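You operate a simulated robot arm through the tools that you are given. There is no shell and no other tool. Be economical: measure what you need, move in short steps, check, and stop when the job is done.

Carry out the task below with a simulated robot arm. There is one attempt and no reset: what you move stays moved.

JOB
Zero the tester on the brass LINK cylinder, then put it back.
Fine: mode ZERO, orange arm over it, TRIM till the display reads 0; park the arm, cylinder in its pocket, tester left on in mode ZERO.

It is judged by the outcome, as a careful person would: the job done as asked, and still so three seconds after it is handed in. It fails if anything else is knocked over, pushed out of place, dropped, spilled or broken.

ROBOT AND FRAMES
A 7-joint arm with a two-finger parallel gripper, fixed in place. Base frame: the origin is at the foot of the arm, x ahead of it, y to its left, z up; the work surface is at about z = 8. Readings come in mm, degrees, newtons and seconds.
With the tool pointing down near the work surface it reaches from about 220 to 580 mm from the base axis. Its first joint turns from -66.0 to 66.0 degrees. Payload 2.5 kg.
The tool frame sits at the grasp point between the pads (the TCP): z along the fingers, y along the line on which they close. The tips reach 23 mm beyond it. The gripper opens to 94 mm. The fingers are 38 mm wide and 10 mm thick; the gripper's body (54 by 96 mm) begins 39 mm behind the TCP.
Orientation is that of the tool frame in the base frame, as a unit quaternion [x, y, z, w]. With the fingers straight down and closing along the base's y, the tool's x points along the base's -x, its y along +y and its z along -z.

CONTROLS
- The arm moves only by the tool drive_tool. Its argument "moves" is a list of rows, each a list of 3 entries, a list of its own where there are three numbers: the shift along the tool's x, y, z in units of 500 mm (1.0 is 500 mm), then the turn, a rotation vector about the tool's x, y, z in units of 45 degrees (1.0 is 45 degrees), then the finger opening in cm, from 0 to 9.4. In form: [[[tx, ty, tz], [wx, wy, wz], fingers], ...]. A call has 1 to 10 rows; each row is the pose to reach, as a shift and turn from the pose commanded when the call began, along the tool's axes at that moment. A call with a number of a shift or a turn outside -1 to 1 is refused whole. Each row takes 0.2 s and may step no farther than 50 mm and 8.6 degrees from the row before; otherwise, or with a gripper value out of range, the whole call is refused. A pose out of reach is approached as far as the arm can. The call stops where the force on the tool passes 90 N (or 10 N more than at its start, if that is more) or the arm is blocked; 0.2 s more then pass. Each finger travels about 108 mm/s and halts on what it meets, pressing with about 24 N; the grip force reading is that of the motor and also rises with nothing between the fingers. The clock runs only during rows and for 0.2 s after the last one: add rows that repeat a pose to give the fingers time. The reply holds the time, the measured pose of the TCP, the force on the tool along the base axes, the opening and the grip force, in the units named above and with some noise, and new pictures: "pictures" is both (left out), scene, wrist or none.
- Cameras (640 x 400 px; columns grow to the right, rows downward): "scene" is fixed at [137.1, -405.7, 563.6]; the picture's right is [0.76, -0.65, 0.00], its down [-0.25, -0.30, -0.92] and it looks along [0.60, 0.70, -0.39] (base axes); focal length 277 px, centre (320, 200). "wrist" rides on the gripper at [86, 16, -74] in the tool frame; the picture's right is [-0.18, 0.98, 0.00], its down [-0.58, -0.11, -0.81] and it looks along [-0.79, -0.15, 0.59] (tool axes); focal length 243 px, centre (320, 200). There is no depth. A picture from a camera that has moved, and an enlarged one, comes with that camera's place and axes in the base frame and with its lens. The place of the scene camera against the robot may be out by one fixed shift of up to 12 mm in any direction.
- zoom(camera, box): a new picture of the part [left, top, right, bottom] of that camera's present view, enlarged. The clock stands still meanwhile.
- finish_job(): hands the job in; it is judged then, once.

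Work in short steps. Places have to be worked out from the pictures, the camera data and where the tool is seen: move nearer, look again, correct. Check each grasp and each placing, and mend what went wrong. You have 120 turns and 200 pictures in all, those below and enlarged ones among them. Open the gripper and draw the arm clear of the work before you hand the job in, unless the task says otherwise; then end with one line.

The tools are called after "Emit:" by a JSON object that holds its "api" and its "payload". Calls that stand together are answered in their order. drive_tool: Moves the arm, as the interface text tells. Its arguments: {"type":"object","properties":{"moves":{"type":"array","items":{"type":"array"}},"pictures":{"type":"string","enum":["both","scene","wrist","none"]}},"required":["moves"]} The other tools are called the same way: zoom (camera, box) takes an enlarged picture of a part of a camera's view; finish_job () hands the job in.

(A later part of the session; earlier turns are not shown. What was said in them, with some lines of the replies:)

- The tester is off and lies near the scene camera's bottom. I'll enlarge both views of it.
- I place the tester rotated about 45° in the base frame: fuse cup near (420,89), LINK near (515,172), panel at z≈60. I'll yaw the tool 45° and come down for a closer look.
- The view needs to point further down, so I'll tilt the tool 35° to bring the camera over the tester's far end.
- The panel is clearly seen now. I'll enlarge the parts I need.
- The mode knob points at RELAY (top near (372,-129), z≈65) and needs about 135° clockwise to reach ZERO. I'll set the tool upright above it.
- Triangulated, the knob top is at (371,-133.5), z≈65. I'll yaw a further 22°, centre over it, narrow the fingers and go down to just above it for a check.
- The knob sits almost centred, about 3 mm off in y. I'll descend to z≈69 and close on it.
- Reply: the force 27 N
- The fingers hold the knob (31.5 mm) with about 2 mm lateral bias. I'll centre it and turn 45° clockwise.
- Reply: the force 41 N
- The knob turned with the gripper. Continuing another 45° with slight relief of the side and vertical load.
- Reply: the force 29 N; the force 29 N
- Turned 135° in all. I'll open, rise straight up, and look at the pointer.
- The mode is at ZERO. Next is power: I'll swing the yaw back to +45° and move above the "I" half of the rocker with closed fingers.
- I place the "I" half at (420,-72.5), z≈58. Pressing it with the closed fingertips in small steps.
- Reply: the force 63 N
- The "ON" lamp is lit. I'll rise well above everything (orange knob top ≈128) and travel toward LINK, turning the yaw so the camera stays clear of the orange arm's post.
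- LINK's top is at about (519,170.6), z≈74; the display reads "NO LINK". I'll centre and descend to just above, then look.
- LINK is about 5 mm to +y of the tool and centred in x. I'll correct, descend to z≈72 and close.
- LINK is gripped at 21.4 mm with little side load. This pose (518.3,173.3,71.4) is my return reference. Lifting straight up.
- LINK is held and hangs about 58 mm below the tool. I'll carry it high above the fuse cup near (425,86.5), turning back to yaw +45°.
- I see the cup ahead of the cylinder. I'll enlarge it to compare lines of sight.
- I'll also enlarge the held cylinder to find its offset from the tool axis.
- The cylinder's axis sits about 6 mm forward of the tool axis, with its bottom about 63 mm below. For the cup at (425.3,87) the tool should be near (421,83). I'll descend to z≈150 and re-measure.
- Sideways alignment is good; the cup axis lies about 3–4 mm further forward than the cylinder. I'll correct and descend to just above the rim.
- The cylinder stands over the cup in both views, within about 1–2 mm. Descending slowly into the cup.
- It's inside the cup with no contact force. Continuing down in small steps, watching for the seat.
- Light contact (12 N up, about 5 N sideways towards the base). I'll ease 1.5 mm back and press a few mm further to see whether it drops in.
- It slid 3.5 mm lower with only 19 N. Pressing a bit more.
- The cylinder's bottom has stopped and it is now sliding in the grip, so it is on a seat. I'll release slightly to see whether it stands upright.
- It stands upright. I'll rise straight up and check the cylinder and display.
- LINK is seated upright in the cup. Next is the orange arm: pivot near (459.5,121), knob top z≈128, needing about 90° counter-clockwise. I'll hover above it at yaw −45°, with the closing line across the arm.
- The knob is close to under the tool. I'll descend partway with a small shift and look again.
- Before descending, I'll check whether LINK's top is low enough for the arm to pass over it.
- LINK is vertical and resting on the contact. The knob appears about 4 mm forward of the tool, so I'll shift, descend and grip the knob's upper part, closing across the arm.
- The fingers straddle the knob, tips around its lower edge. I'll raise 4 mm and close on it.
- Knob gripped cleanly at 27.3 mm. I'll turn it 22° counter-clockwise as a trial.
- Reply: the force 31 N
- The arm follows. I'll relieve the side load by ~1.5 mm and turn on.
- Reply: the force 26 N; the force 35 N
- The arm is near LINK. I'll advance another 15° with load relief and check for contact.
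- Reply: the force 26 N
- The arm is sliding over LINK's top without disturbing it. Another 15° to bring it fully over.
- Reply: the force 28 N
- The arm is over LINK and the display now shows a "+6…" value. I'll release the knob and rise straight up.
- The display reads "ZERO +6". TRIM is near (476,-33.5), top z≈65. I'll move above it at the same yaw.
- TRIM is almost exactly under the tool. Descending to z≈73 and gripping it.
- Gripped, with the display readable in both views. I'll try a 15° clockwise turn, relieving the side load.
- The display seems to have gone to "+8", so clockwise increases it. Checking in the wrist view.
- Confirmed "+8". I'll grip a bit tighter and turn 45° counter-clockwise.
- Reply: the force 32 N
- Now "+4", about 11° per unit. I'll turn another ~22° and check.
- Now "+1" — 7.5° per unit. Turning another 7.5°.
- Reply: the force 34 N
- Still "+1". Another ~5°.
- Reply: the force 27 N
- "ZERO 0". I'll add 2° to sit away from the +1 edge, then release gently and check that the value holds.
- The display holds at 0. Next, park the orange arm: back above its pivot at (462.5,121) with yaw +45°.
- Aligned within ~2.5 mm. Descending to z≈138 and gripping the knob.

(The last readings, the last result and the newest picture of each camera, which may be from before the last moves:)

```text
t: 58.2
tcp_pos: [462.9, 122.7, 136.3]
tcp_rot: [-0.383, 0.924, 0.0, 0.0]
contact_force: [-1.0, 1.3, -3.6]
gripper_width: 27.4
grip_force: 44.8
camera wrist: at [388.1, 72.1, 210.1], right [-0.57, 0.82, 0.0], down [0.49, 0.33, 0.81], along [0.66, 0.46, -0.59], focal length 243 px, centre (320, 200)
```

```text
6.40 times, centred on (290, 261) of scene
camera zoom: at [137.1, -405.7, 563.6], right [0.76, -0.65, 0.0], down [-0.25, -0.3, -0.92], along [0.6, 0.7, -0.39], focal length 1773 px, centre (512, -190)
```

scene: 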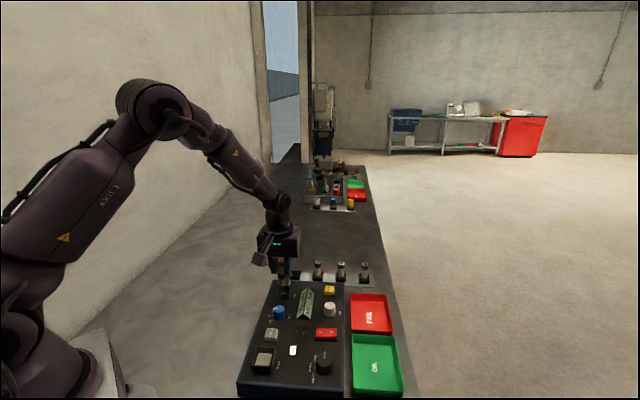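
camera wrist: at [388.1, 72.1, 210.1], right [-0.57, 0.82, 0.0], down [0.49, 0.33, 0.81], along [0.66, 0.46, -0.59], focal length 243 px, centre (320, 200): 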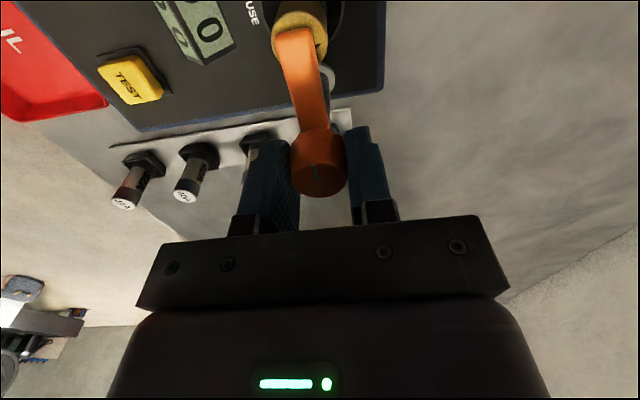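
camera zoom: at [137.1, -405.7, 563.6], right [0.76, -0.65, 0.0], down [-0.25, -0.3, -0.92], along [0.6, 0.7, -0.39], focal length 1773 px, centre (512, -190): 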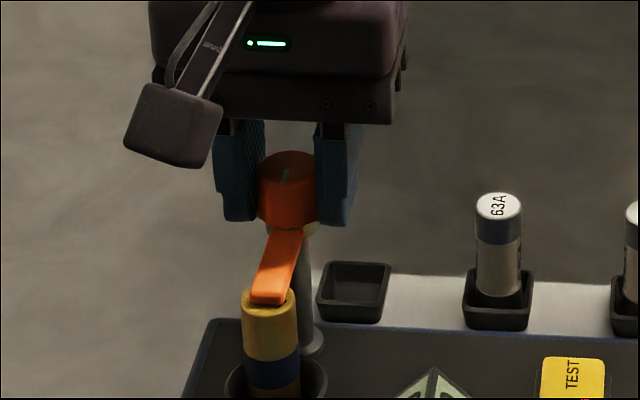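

Gripped with almost no side load. Turning 45° clockwise towards parked.

Emit:
{"api": "drive_tool", "payload": {"moves": [[[0, 0, 0], [0, 0, 0.167], 2.0], [[0, 0, 0], [0, 0, 0.333], 2.0], [[0, 0, 0], [0, 0, 0.5], 2.0], [[0, 0, 0], [0, 0, 0.667], 2.0], [[0, 0, 0], [0, 0, 0.833], 2.0], [[0, 0, 0], [0, 0, 1.0], 2.0]], "pictures": "none"}}

```text
t: 59.6
tcp_pos: [463.9, 120.2, 136.1]
tcp_rot: [0.002, 1.0, -0.003, 0.001]
contact_force: [14.6, -13.2, -20.9]
gripper_width: 27.5
grip_force: 45.0
```

Loads are modest; a small relief and the remaining 45°.

Emit:
{"api": "drive_tool", "payload": {"moves": [[[-0.001, -0.002, 0.001], [0, 0, 0.167], 2.0], [[-0.002, -0.003, 0.001], [0, 0, 0.333], 2.0], [[-0.002, -0.003, 0.001], [0, 0, 0.5], 2.0], [[-0.002, -0.003, 0.001], [0, 0, 0.667], 2.0], [[-0.002, -0.003, 0.001], [0, 0, 0.833], 2.0], [[-0.002, -0.003, 0.001], [0, 0, 1.0], 2.0]], "pictures": "wrist"}}

Emit:
{"api": "zoom", "payload": {"camera": "scene", "box": [240, 230, 340, 292]}}

```text
t: 61.0
tcp_pos: [461.6, 118.5, 135.7]
tcp_rot: [0.384, 0.923, -0.003, -0.001]
contact_force: [-7.6, -22.6, 3.5]
gripper_width: 27.4
grip_force: 44.5
camera wrist: at [411.3, 190.7, 210.2], right [0.83, 0.56, -0.01], down [0.34, -0.49, 0.81], along [0.45, -0.67, -0.59], focal length 243 px, centre (320, 200)
```

wrist: 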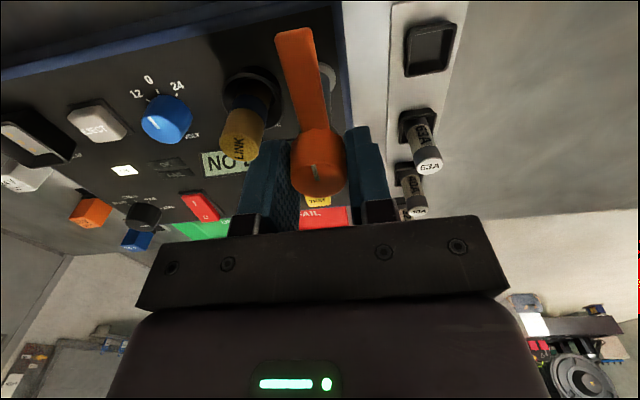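

```text
6.40 times, centred on (290, 261) of scene
camera zoom: at [137.1, -405.7, 563.6], right [0.76, -0.65, 0.0], down [-0.25, -0.3, -0.92], along [0.6, 0.7, -0.39], focal length 1773 px, centre (512, -190)
```

zoom: 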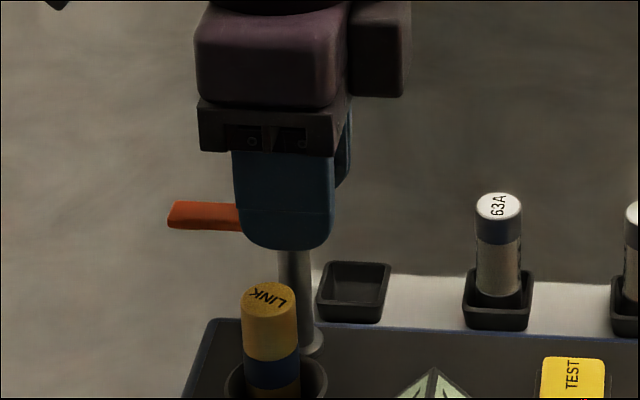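

The arm is parked as at the start (tip at the same spot in the scene view). I'll release, rise, and go above LINK at yaw +45°.

Emit:
{"api": "drive_tool", "payload": {"moves": [[[0, 0, 0], [0, 0, 0], 4.4], [[0, 0, 0], [0, 0, 0], 4.4], [[0, 0, -0.06], [0, 0, 0], 4.4], [[0, 0, -0.13], [0, 0, 0], 4.4], [[0.008, -0.05, -0.13], [0, 0, -0.167], 4.4], [[0.008, -0.106, -0.13], [0, 0, -0.333], 4.4], [[0.008, -0.106, -0.13], [0, 0, -0.5], 4.4], [[0.008, -0.106, -0.13], [0, 0, -0.667], 4.4], [[0.008, -0.106, -0.13], [0, 0, -0.833], 4.4], [[0.008, -0.106, -0.13], [0, 0, -1.0], 4.4]], "pictures": "scene"}}

Emit:
{"api": "drive_tool", "payload": {"moves": [[[0, 0, 0], [0, 0, -0.167], 4.0], [[0, 0, 0], [0, 0, -0.333], 4.0], [[0, 0, 0], [0, 0, -0.5], 4.0], [[0, 0, 0], [0, 0, -0.667], 4.0], [[0, 0, 0], [0, 0, -0.833], 4.0], [[0, 0, 0], [0, 0, -1.0], 4.0], [[0, 0, 0], [0, 0, -1.0], 4.0]], "pictures": "wrist"}}

Emit:
{"api": "zoom", "payload": {"camera": "wrist", "box": [240, 0, 400, 100]}}

Emit:
{"api": "zoom", "payload": {"camera": "scene", "box": [240, 230, 340, 292]}}

```text
t: 63.2
tcp_pos: [423.3, 85.6, 201.3]
tcp_rot: [-0.002, 1.0, 0.0, 0.0]
contact_force: [-0.1, 0.0, -0.9]
gripper_width: 44.3
grip_force: 0.1
```

scene: 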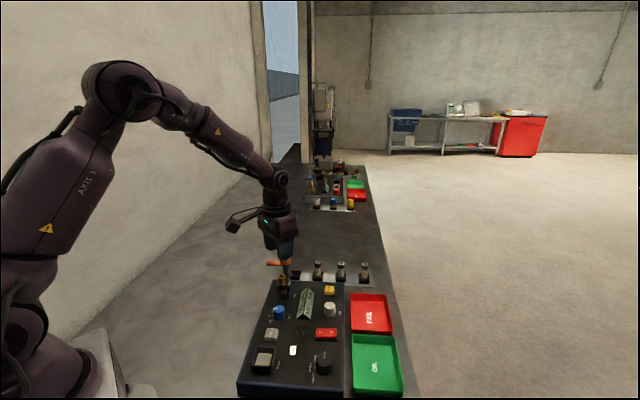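

```text
t: 64.8
tcp_pos: [421.9, 86.4, 201.3]
tcp_rot: [-0.384, 0.923, 0.0, 0.0]
contact_force: [0.7, 0.7, -0.4]
gripper_width: 40.1
grip_force: 0.0
camera wrist: at [348.4, 35.7, 275.4], right [-0.57, 0.82, 0.0], down [0.49, 0.34, 0.81], along [0.66, 0.46, -0.59], focal length 243 px, centre (320, 200)
```

wrist: 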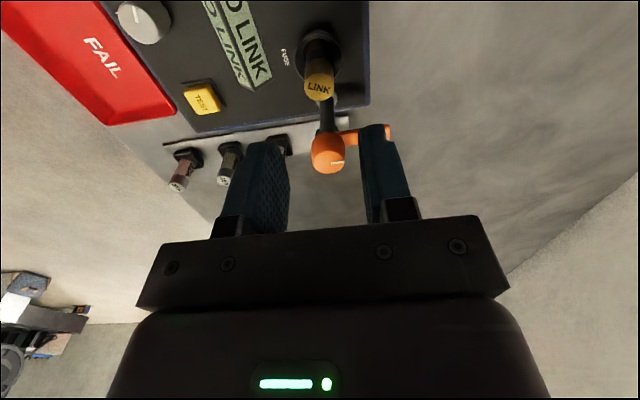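

```text
4.00 times, centred on (320, 50) of wrist
camera zoom: at [348.4, 35.7, 275.4], right [-0.57, 0.82, 0.0], down [0.49, 0.34, 0.81], along [0.66, 0.46, -0.59], focal length 970 px, centre (320, 800)
```

zoom: 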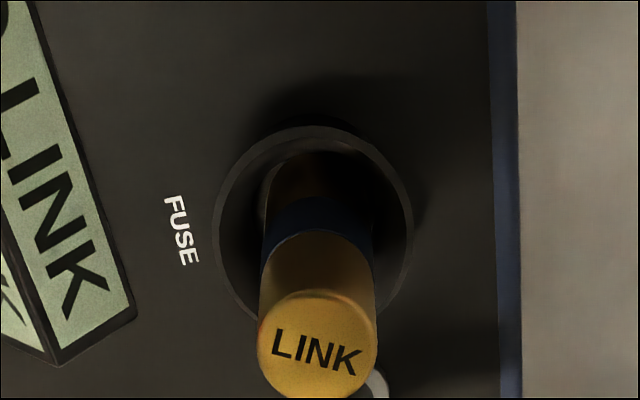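

```text
6.40 times, centred on (290, 261) of scene
camera zoom: at [137.1, -405.7, 563.6], right [0.76, -0.65, 0.0], down [-0.25, -0.3, -0.92], along [0.6, 0.7, -0.39], focal length 1773 px, centre (512, -190)
```

zoom: 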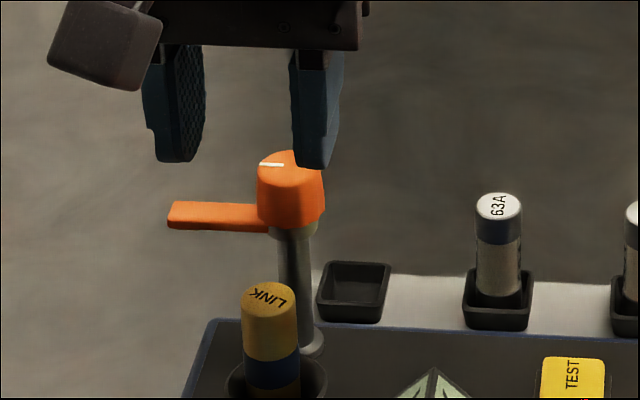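

LINK is 3 mm forward and 1 mm off in y. I'll correct and descend to just above its top for a check.

Emit:
{"api": "drive_tool", "payload": {"moves": [[[-0.007, -0.002, 0.05], [0, 0, 0], 4.0], [[-0.007, -0.002, 0.1], [0, 0, 0], 4.0], [[-0.007, -0.002, 0.13], [0, 0, 0], 4.0], [[-0.007, -0.002, 0.13], [0, 0, 0], 4.0]], "pictures": "wrist"}}

```text
t: 65.8
tcp_pos: [422.9, 89.0, 134.0]
tcp_rot: [-0.383, 0.924, 0.0, -0.001]
contact_force: [0.2, 0.4, -0.8]
gripper_width: 40.2
grip_force: 0.0
camera wrist: at [349.7, 38.4, 208.8], right [-0.57, 0.82, 0.0], down [0.49, 0.33, 0.81], along [0.67, 0.46, -0.59], focal length 243 px, centre (320, 200)
```

wrist: 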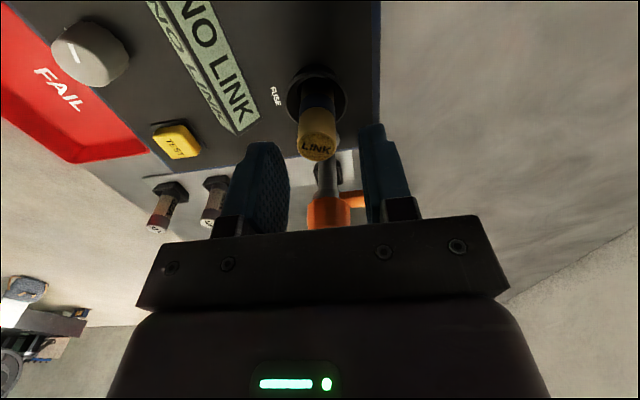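

Centred forward; 2.5 mm off in y. Correcting, descending to z≈104 and closing.

Emit:
{"api": "drive_tool", "payload": {"moves": [[[0, -0.005, 0], [0, 0, 0], 4.0], [[0, -0.005, 0.03], [0, 0, 0], 4.0], [[0, -0.005, 0.06], [0, 0, 0], 4.0], [[0, -0.005, 0.06], [0, 0, 0], 2.6], [[0, -0.005, 0.06], [0, 0, 0], 1.5], [[0, -0.005, 0.06], [0, 0, 0], 1.5]], "pictures": "wrist"}}

```text
t: 67.2
tcp_pos: [426.3, 86.1, 104.9]
tcp_rot: [-0.383, 0.924, -0.001, -0.001]
contact_force: [0.0, -0.7, 0.5]
gripper_width: 21.5
grip_force: 23.9
camera wrist: at [353.1, 35.3, 178.7], right [-0.57, 0.82, 0.0], down [0.49, 0.33, 0.81], along [0.66, 0.46, -0.59], focal length 243 px, centre (320, 200)
```

wrist: 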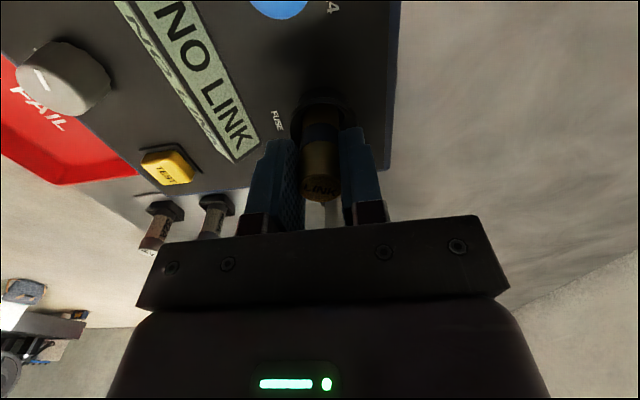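

LINK is gripped centrally (21.5 mm). I'll lift it straight out well above the orange knob, then carry it to over its pocket near (524,171).

Emit:
{"api": "drive_tool", "payload": {"moves": [[[0, 0, -0.03], [0, 0, 0], 1.5], [[0, 0, -0.08], [0, 0, 0], 1.5], [[0, 0, -0.15], [0, 0, 0], 1.5], [[0, 0, -0.23], [0, 0, 0], 1.5], [[-0.06, -0.004, -0.23], [0, 0, 0.167], 1.5], [[-0.12, -0.008, -0.23], [0, 0, 0.333], 1.5], [[-0.18, -0.013, -0.23], [0, 0, 0.5], 1.5], [[-0.24, -0.017, -0.23], [0, 0, 0.667], 1.5], [[-0.258, -0.0186, -0.23], [0, 0, 0.833], 1.5], [[-0.258, -0.0186, -0.23], [0, 0, 1.0], 1.5]], "pictures": "none"}}

Emit:
{"api": "drive_tool", "payload": {"moves": [[[0, 0, 0], [0, 0, 0.167], 1.5], [[0, 0, 0], [0, 0, 0.333], 1.5], [[0, 0, 0], [0, 0, 0.5], 1.5], [[0, 0, 0], [0, 0, 0.5], 1.5]], "pictures": "wrist"}}

Emit:
{"api": "zoom", "payload": {"camera": "wrist", "box": [240, 0, 400, 100]}}

Emit:
{"api": "zoom", "payload": {"camera": "wrist", "box": [240, 100, 400, 200]}}

```text
t: 69.4
tcp_pos: [524.4, 170.8, 222.3]
tcp_rot: [0.0, 1.0, 0.0, 0.0]
contact_force: [0.3, 0.5, -2.1]
gripper_width: 21.2
grip_force: 24.3
```

```text
t: 70.4
tcp_pos: [524.1, 170.4, 220.0]
tcp_rot: [0.196, 0.981, 0.0, 0.001]
contact_force: [-0.5, 0.4, -2.2]
gripper_width: 21.6
grip_force: 24.1
camera wrist: at [449.5, 217.8, 295.3], right [0.55, 0.84, 0.0], down [0.5, -0.32, 0.81], along [0.68, -0.44, -0.59], focal length 243 px, centre (320, 200)
```

wrist: 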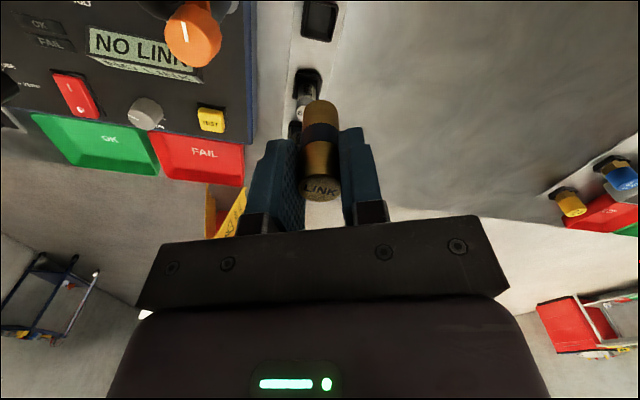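

```text
4.00 times, centred on (320, 50) of wrist
camera zoom: at [449.5, 217.8, 295.3], right [0.55, 0.84, 0.0], down [0.5, -0.32, 0.81], along [0.68, -0.44, -0.59], focal length 970 px, centre (320, 800)
```

zoom: 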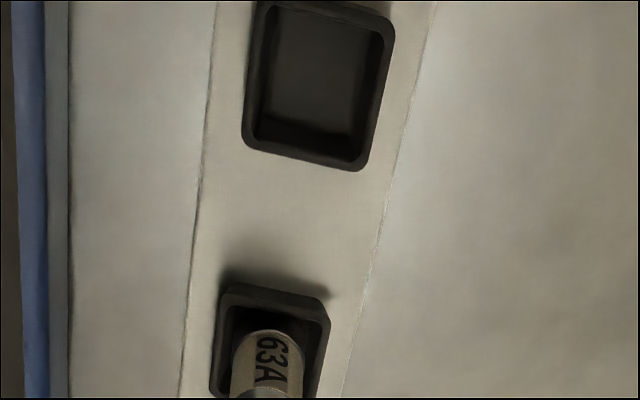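

```text
4.00 times, centred on (320, 150) of wrist
camera zoom: at [449.5, 217.8, 295.3], right [0.55, 0.84, 0.0], down [0.5, -0.32, 0.81], along [0.68, -0.44, -0.59], focal length 970 px, centre (320, 400)
```

zoom: 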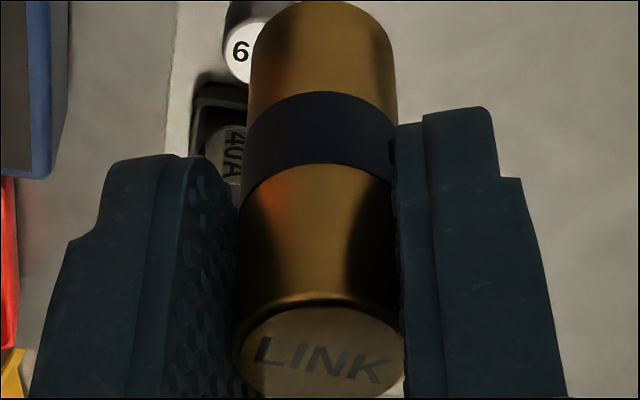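

The pocket lies 3–4 mm nearer the camera side than the cylinder; sideways it's aligned. Shifting and descending to z≈120.

Emit:
{"api": "drive_tool", "payload": {"moves": [[[0.006, 0, 0.05], [0, 0, 0], 1.5], [[0.006, 0, 0.1], [0, 0, 0], 1.5], [[0.006, 0, 0.15], [0, 0, 0], 1.5], [[0.006, 0, 0.2], [0, 0, 0], 1.5], [[0.006, 0, 0.2], [0, 0, 0], 1.5]], "pictures": "wrist"}}

Emit:
{"api": "zoom", "payload": {"camera": "wrist", "box": [240, 20, 400, 120]}}

Emit:
{"api": "zoom", "payload": {"camera": "scene", "box": [240, 210, 360, 285]}}

```text
t: 71.6
tcp_pos: [521.1, 169.8, 121.6]
tcp_rot: [0.194, 0.981, 0.0, 0.0]
contact_force: [1.0, 0.5, -0.6]
gripper_width: 21.4
grip_force: 24.1
camera wrist: at [447.5, 218.0, 195.5], right [0.55, 0.84, 0.0], down [0.5, -0.32, 0.81], along [0.68, -0.44, -0.59], focal length 243 px, centre (320, 200)
```

wrist: 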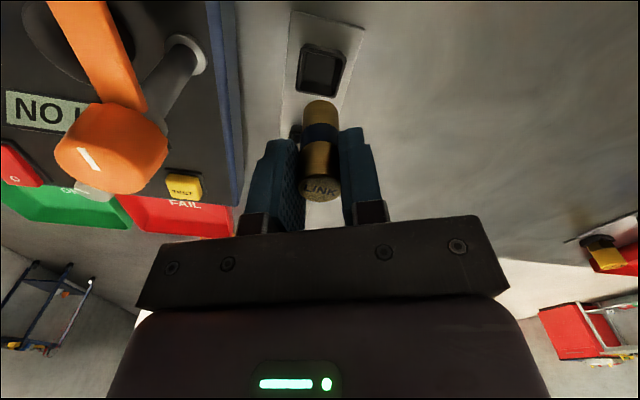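

```text
4.00 times, centred on (320, 70) of wrist
camera zoom: at [447.5, 218.0, 195.5], right [0.55, 0.84, 0.0], down [0.5, -0.32, 0.81], along [0.68, -0.44, -0.59], focal length 970 px, centre (320, 720)
```

zoom: 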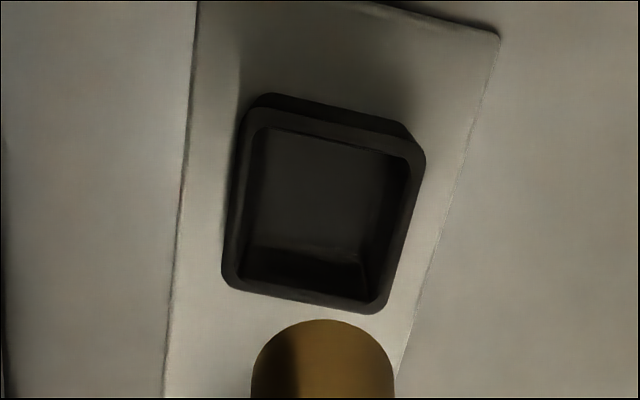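

```text
5.33 times, centred on (300, 248) of scene
camera zoom: at [137.1, -405.7, 563.6], right [0.76, -0.65, 0.0], down [-0.25, -0.3, -0.92], along [0.6, 0.7, -0.39], focal length 1478 px, centre (427, -53)
```

zoom: 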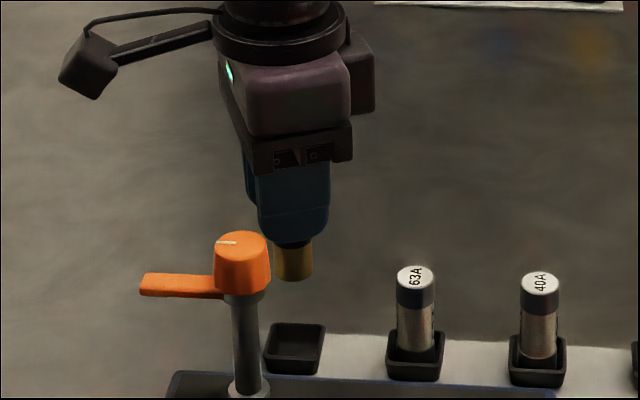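

Shifting 2 mm more and descending to just above the pocket rim.

Emit:
{"api": "drive_tool", "payload": {"moves": [[[0.004, -0.001, 0.03], [0, 0, 0], 1.5], [[0.004, -0.001, 0.06], [0, 0, 0], 1.5], [[0.004, -0.001, 0.074], [0, 0, 0], 1.5], [[0.004, -0.001, 0.074], [0, 0, 0], 1.5]], "pictures": "wrist"}}

Emit:
{"api": "zoom", "payload": {"camera": "wrist", "box": [240, 50, 400, 150]}}

Emit:
{"api": "zoom", "payload": {"camera": "scene", "box": [240, 210, 360, 285]}}

```text
t: 72.6
tcp_pos: [520.0, 170.2, 83.9]
tcp_rot: [0.195, 0.981, 0.001, 0.001]
contact_force: [0.2, 0.0, -2.3]
gripper_width: 21.2
grip_force: 24.0
camera wrist: at [444.1, 218.8, 157.0], right [0.55, 0.84, 0.0], down [0.5, -0.32, 0.81], along [0.68, -0.44, -0.59], focal length 243 px, centre (320, 200)
```

wrist: 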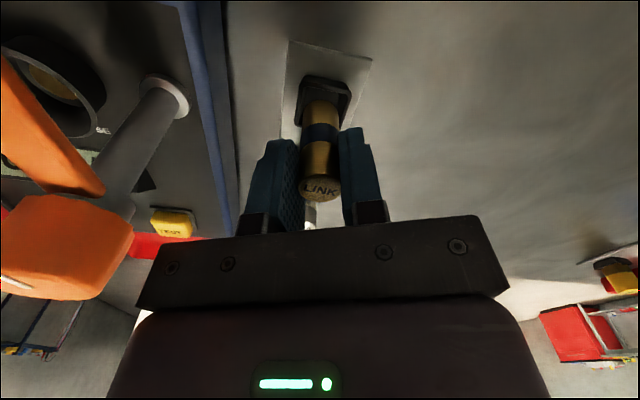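

```text
4.00 times, centred on (320, 100) of wrist
camera zoom: at [444.1, 218.8, 157.0], right [0.55, 0.84, 0.0], down [0.5, -0.32, 0.81], along [0.68, -0.44, -0.59], focal length 970 px, centre (320, 600)
```

zoom: 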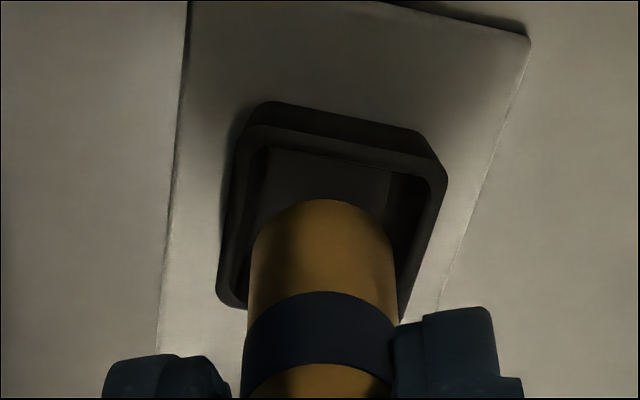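

```text
5.33 times, centred on (300, 248) of scene
camera zoom: at [137.1, -405.7, 563.6], right [0.76, -0.65, 0.0], down [-0.25, -0.3, -0.92], along [0.6, 0.7, -0.39], focal length 1478 px, centre (427, -53)
```

zoom: 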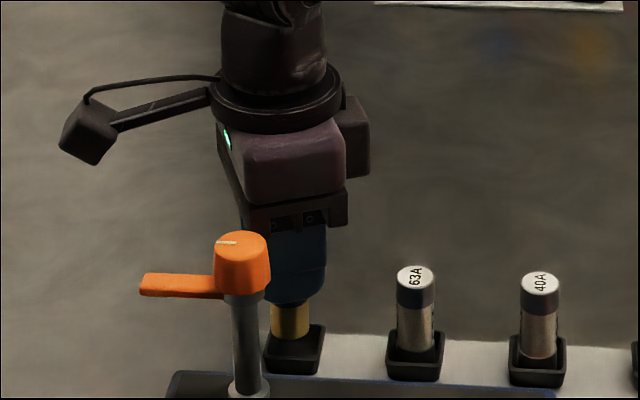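

The cylinder is over the pocket in both views, within 1–2 mm. Lowering into it in small steps with a 1 mm correction.

Emit:
{"api": "drive_tool", "payload": {"moves": [[[-0.002, 0, 0.01], [0, 0, 0], 1.5], [[-0.002, 0, 0.02], [0, 0, 0], 1.5], [[-0.002, 0, 0.03], [0, 0, 0], 1.5], [[-0.002, 0, 0.03], [0, 0, 0], 1.5]], "pictures": "wrist"}}

Emit:
{"api": "zoom", "payload": {"camera": "wrist", "box": [240, 50, 400, 150]}}

Emit:
{"api": "zoom", "payload": {"camera": "scene", "box": [240, 210, 360, 285]}}

```text
t: 73.6
tcp_pos: [522.3, 171.8, 68.6]
tcp_rot: [0.196, 0.981, 0.001, 0.0]
contact_force: [-0.2, 0.2, -1.8]
gripper_width: 21.3
grip_force: 23.9
camera wrist: at [446.8, 219.2, 142.4], right [0.55, 0.84, 0.0], down [0.5, -0.32, 0.81], along [0.68, -0.44, -0.59], focal length 243 px, centre (320, 200)
```

wrist: 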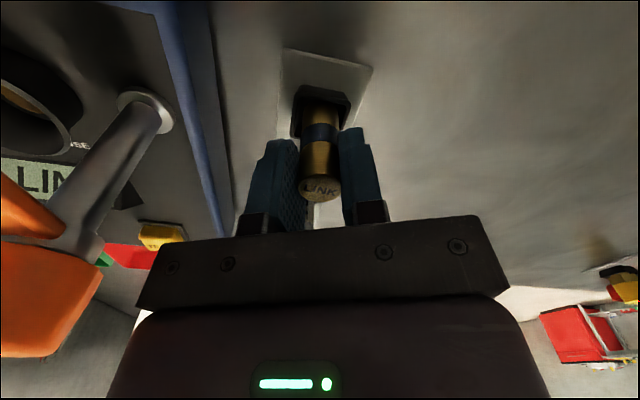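

```text
4.00 times, centred on (320, 100) of wrist
camera zoom: at [446.8, 219.2, 142.4], right [0.55, 0.84, 0.0], down [0.5, -0.32, 0.81], along [0.68, -0.44, -0.59], focal length 970 px, centre (320, 600)
```

zoom: 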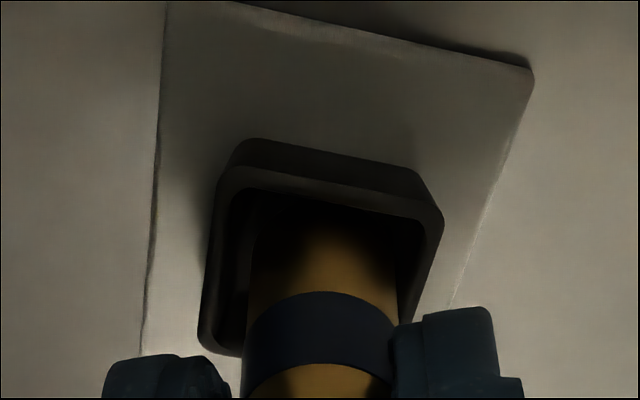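

```text
5.33 times, centred on (300, 248) of scene
camera zoom: at [137.1, -405.7, 563.6], right [0.76, -0.65, 0.0], down [-0.25, -0.3, -0.92], along [0.6, 0.7, -0.39], focal length 1478 px, centre (427, -53)
```

zoom: 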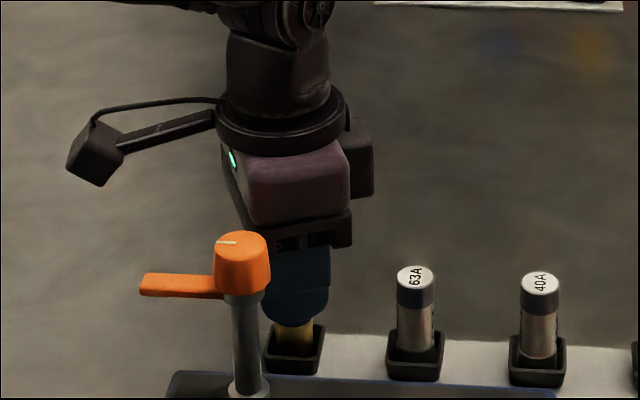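

It's entering the pocket freely. Continuing down until it touches the floor.

Emit:
{"api": "drive_tool", "payload": {"moves": [[[0, 0, 0.006], [0, 0, 0], 1.5], [[0, 0, 0.012], [0, 0, 0], 1.5], [[0, 0, 0.016], [0, 0, 0], 1.5], [[0, 0, 0.016], [0, 0, 0], 1.5]], "pictures": "wrist"}}

```text
t: 74.6
tcp_pos: [522.3, 171.7, 63.2]
tcp_rot: [0.196, 0.981, 0.0, 0.0]
contact_force: [-7.8, -6.1, 18.6]
gripper_width: 21.5
grip_force: 24.2
camera wrist: at [446.8, 219.6, 136.6], right [0.55, 0.84, 0.0], down [0.49, -0.32, 0.81], along [0.68, -0.44, -0.59], focal length 243 px, centre (320, 200)
```

wrist: 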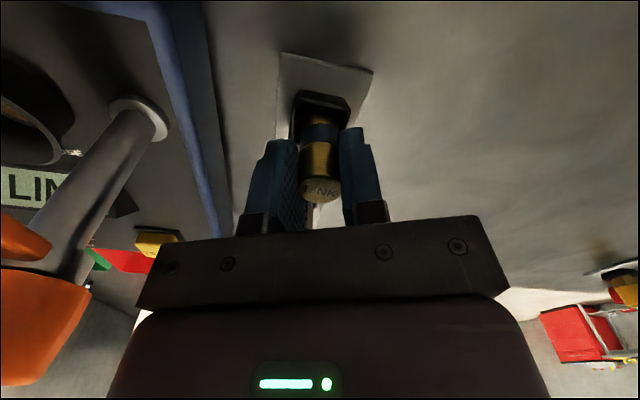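

It has reached the floor (19 N up at z≈63, as expected). Releasing and rising straight up.

Emit:
{"api": "drive_tool", "payload": {"moves": [[[0, 0, 0], [0, 0, 0], 2.6], [[0, 0, 0], [0, 0, 0], 3.6], [[0, 0, 0], [0, 0, 0], 4.0], [[0, 0, -0.03], [0, 0, 0], 4.0], [[0, 0, -0.09], [0, 0, 0], 4.0], [[0, 0, -0.17], [0, 0, 0], 4.0], [[0, 0, -0.26], [0, 0, 0], 4.0]], "pictures": "wrist"}}

Emit:
{"api": "zoom", "payload": {"camera": "scene", "box": [240, 210, 360, 285]}}

```text
t: 76.2
tcp_pos: [523.4, 172.3, 193.2]
tcp_rot: [0.194, 0.981, 0.0, -0.001]
contact_force: [0.7, -0.2, -0.8]
gripper_width: 39.9
grip_force: 0.0
camera wrist: at [447.0, 220.6, 267.8], right [0.55, 0.84, 0.0], down [0.5, -0.32, 0.81], along [0.68, -0.44, -0.59], focal length 243 px, centre (320, 200)
```

wrist: 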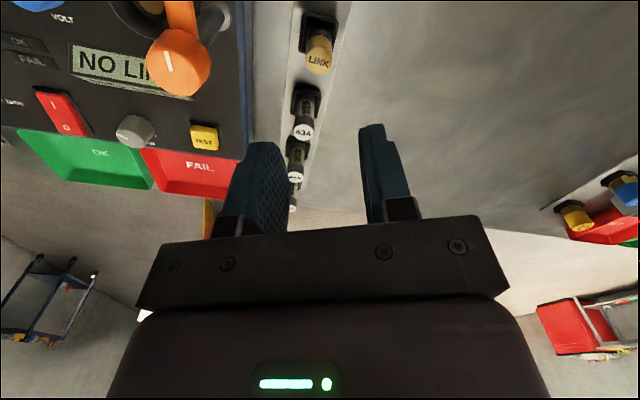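

```text
5.33 times, centred on (300, 248) of scene
camera zoom: at [137.1, -405.7, 563.6], right [0.76, -0.65, 0.0], down [-0.25, -0.3, -0.92], along [0.6, 0.7, -0.39], focal length 1478 px, centre (427, -53)
```

zoom: 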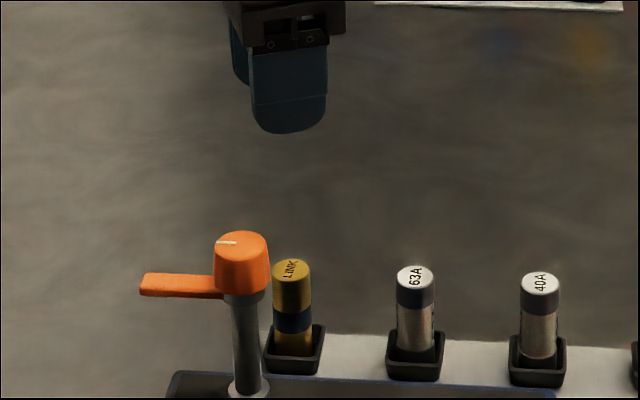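

LINK stands upright in its pocket. I'll draw the arm up and clear, and do a final check of the whole tester.

Emit:
{"api": "drive_tool", "payload": {"moves": [[[0, 0, -0.09], [0, 0, 0], 6], [[0.0, 0, -0.18], [0, 0, 0], 8], [[0.08, 0, -0.22], [0, 0, 0], 9], [[0.16, 0, -0.26], [0, 0, 0], 9.4], [[0.16, 0, -0.26], [0, 0, 0], 9.4]], "pictures": "scene"}}

Emit:
{"api": "zoom", "payload": {"camera": "scene", "box": [220, 240, 420, 400]}}

```text
t: 77.4
tcp_pos: [448.9, 203.0, 321.6]
tcp_rot: [0.195, 0.981, 0.0, 0.001]
contact_force: [-0.4, -0.8, 0.1]
gripper_width: 93.8
grip_force: 0.0
```

scene: 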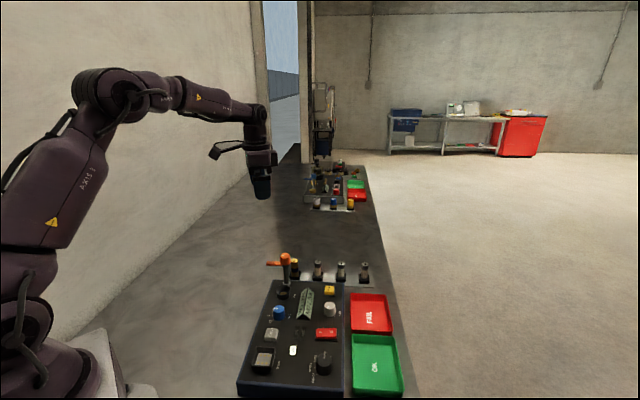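

```text
2.50 times, centred on (320, 320) of scene
camera zoom: at [137.1, -405.7, 563.6], right [0.76, -0.65, 0.0], down [-0.25, -0.3, -0.92], along [0.6, 0.7, -0.39], focal length 693 px, centre (320, -100)
```

zoom: 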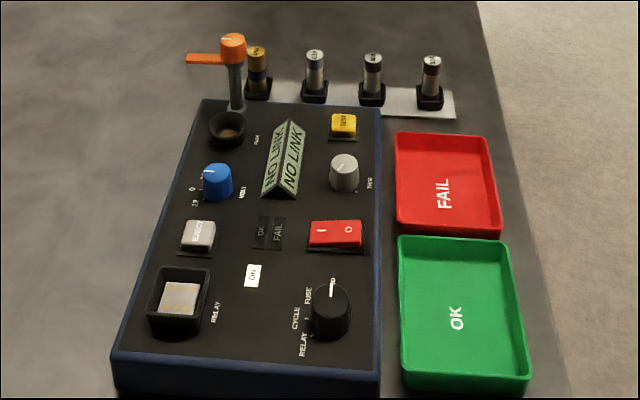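

Everything is as asked: tester on, mode ZERO, arm parked, LINK in its pocket, and the other items look undisturbed.

Emit:
{"api": "finish_job", "payload": {}}

```text
The job is handed in.
```

The tester was zeroed on LINK: the display read "ZERO 0". I then parked the orange arm, put LINK back in its pocket and left the tester on in mode ZERO.
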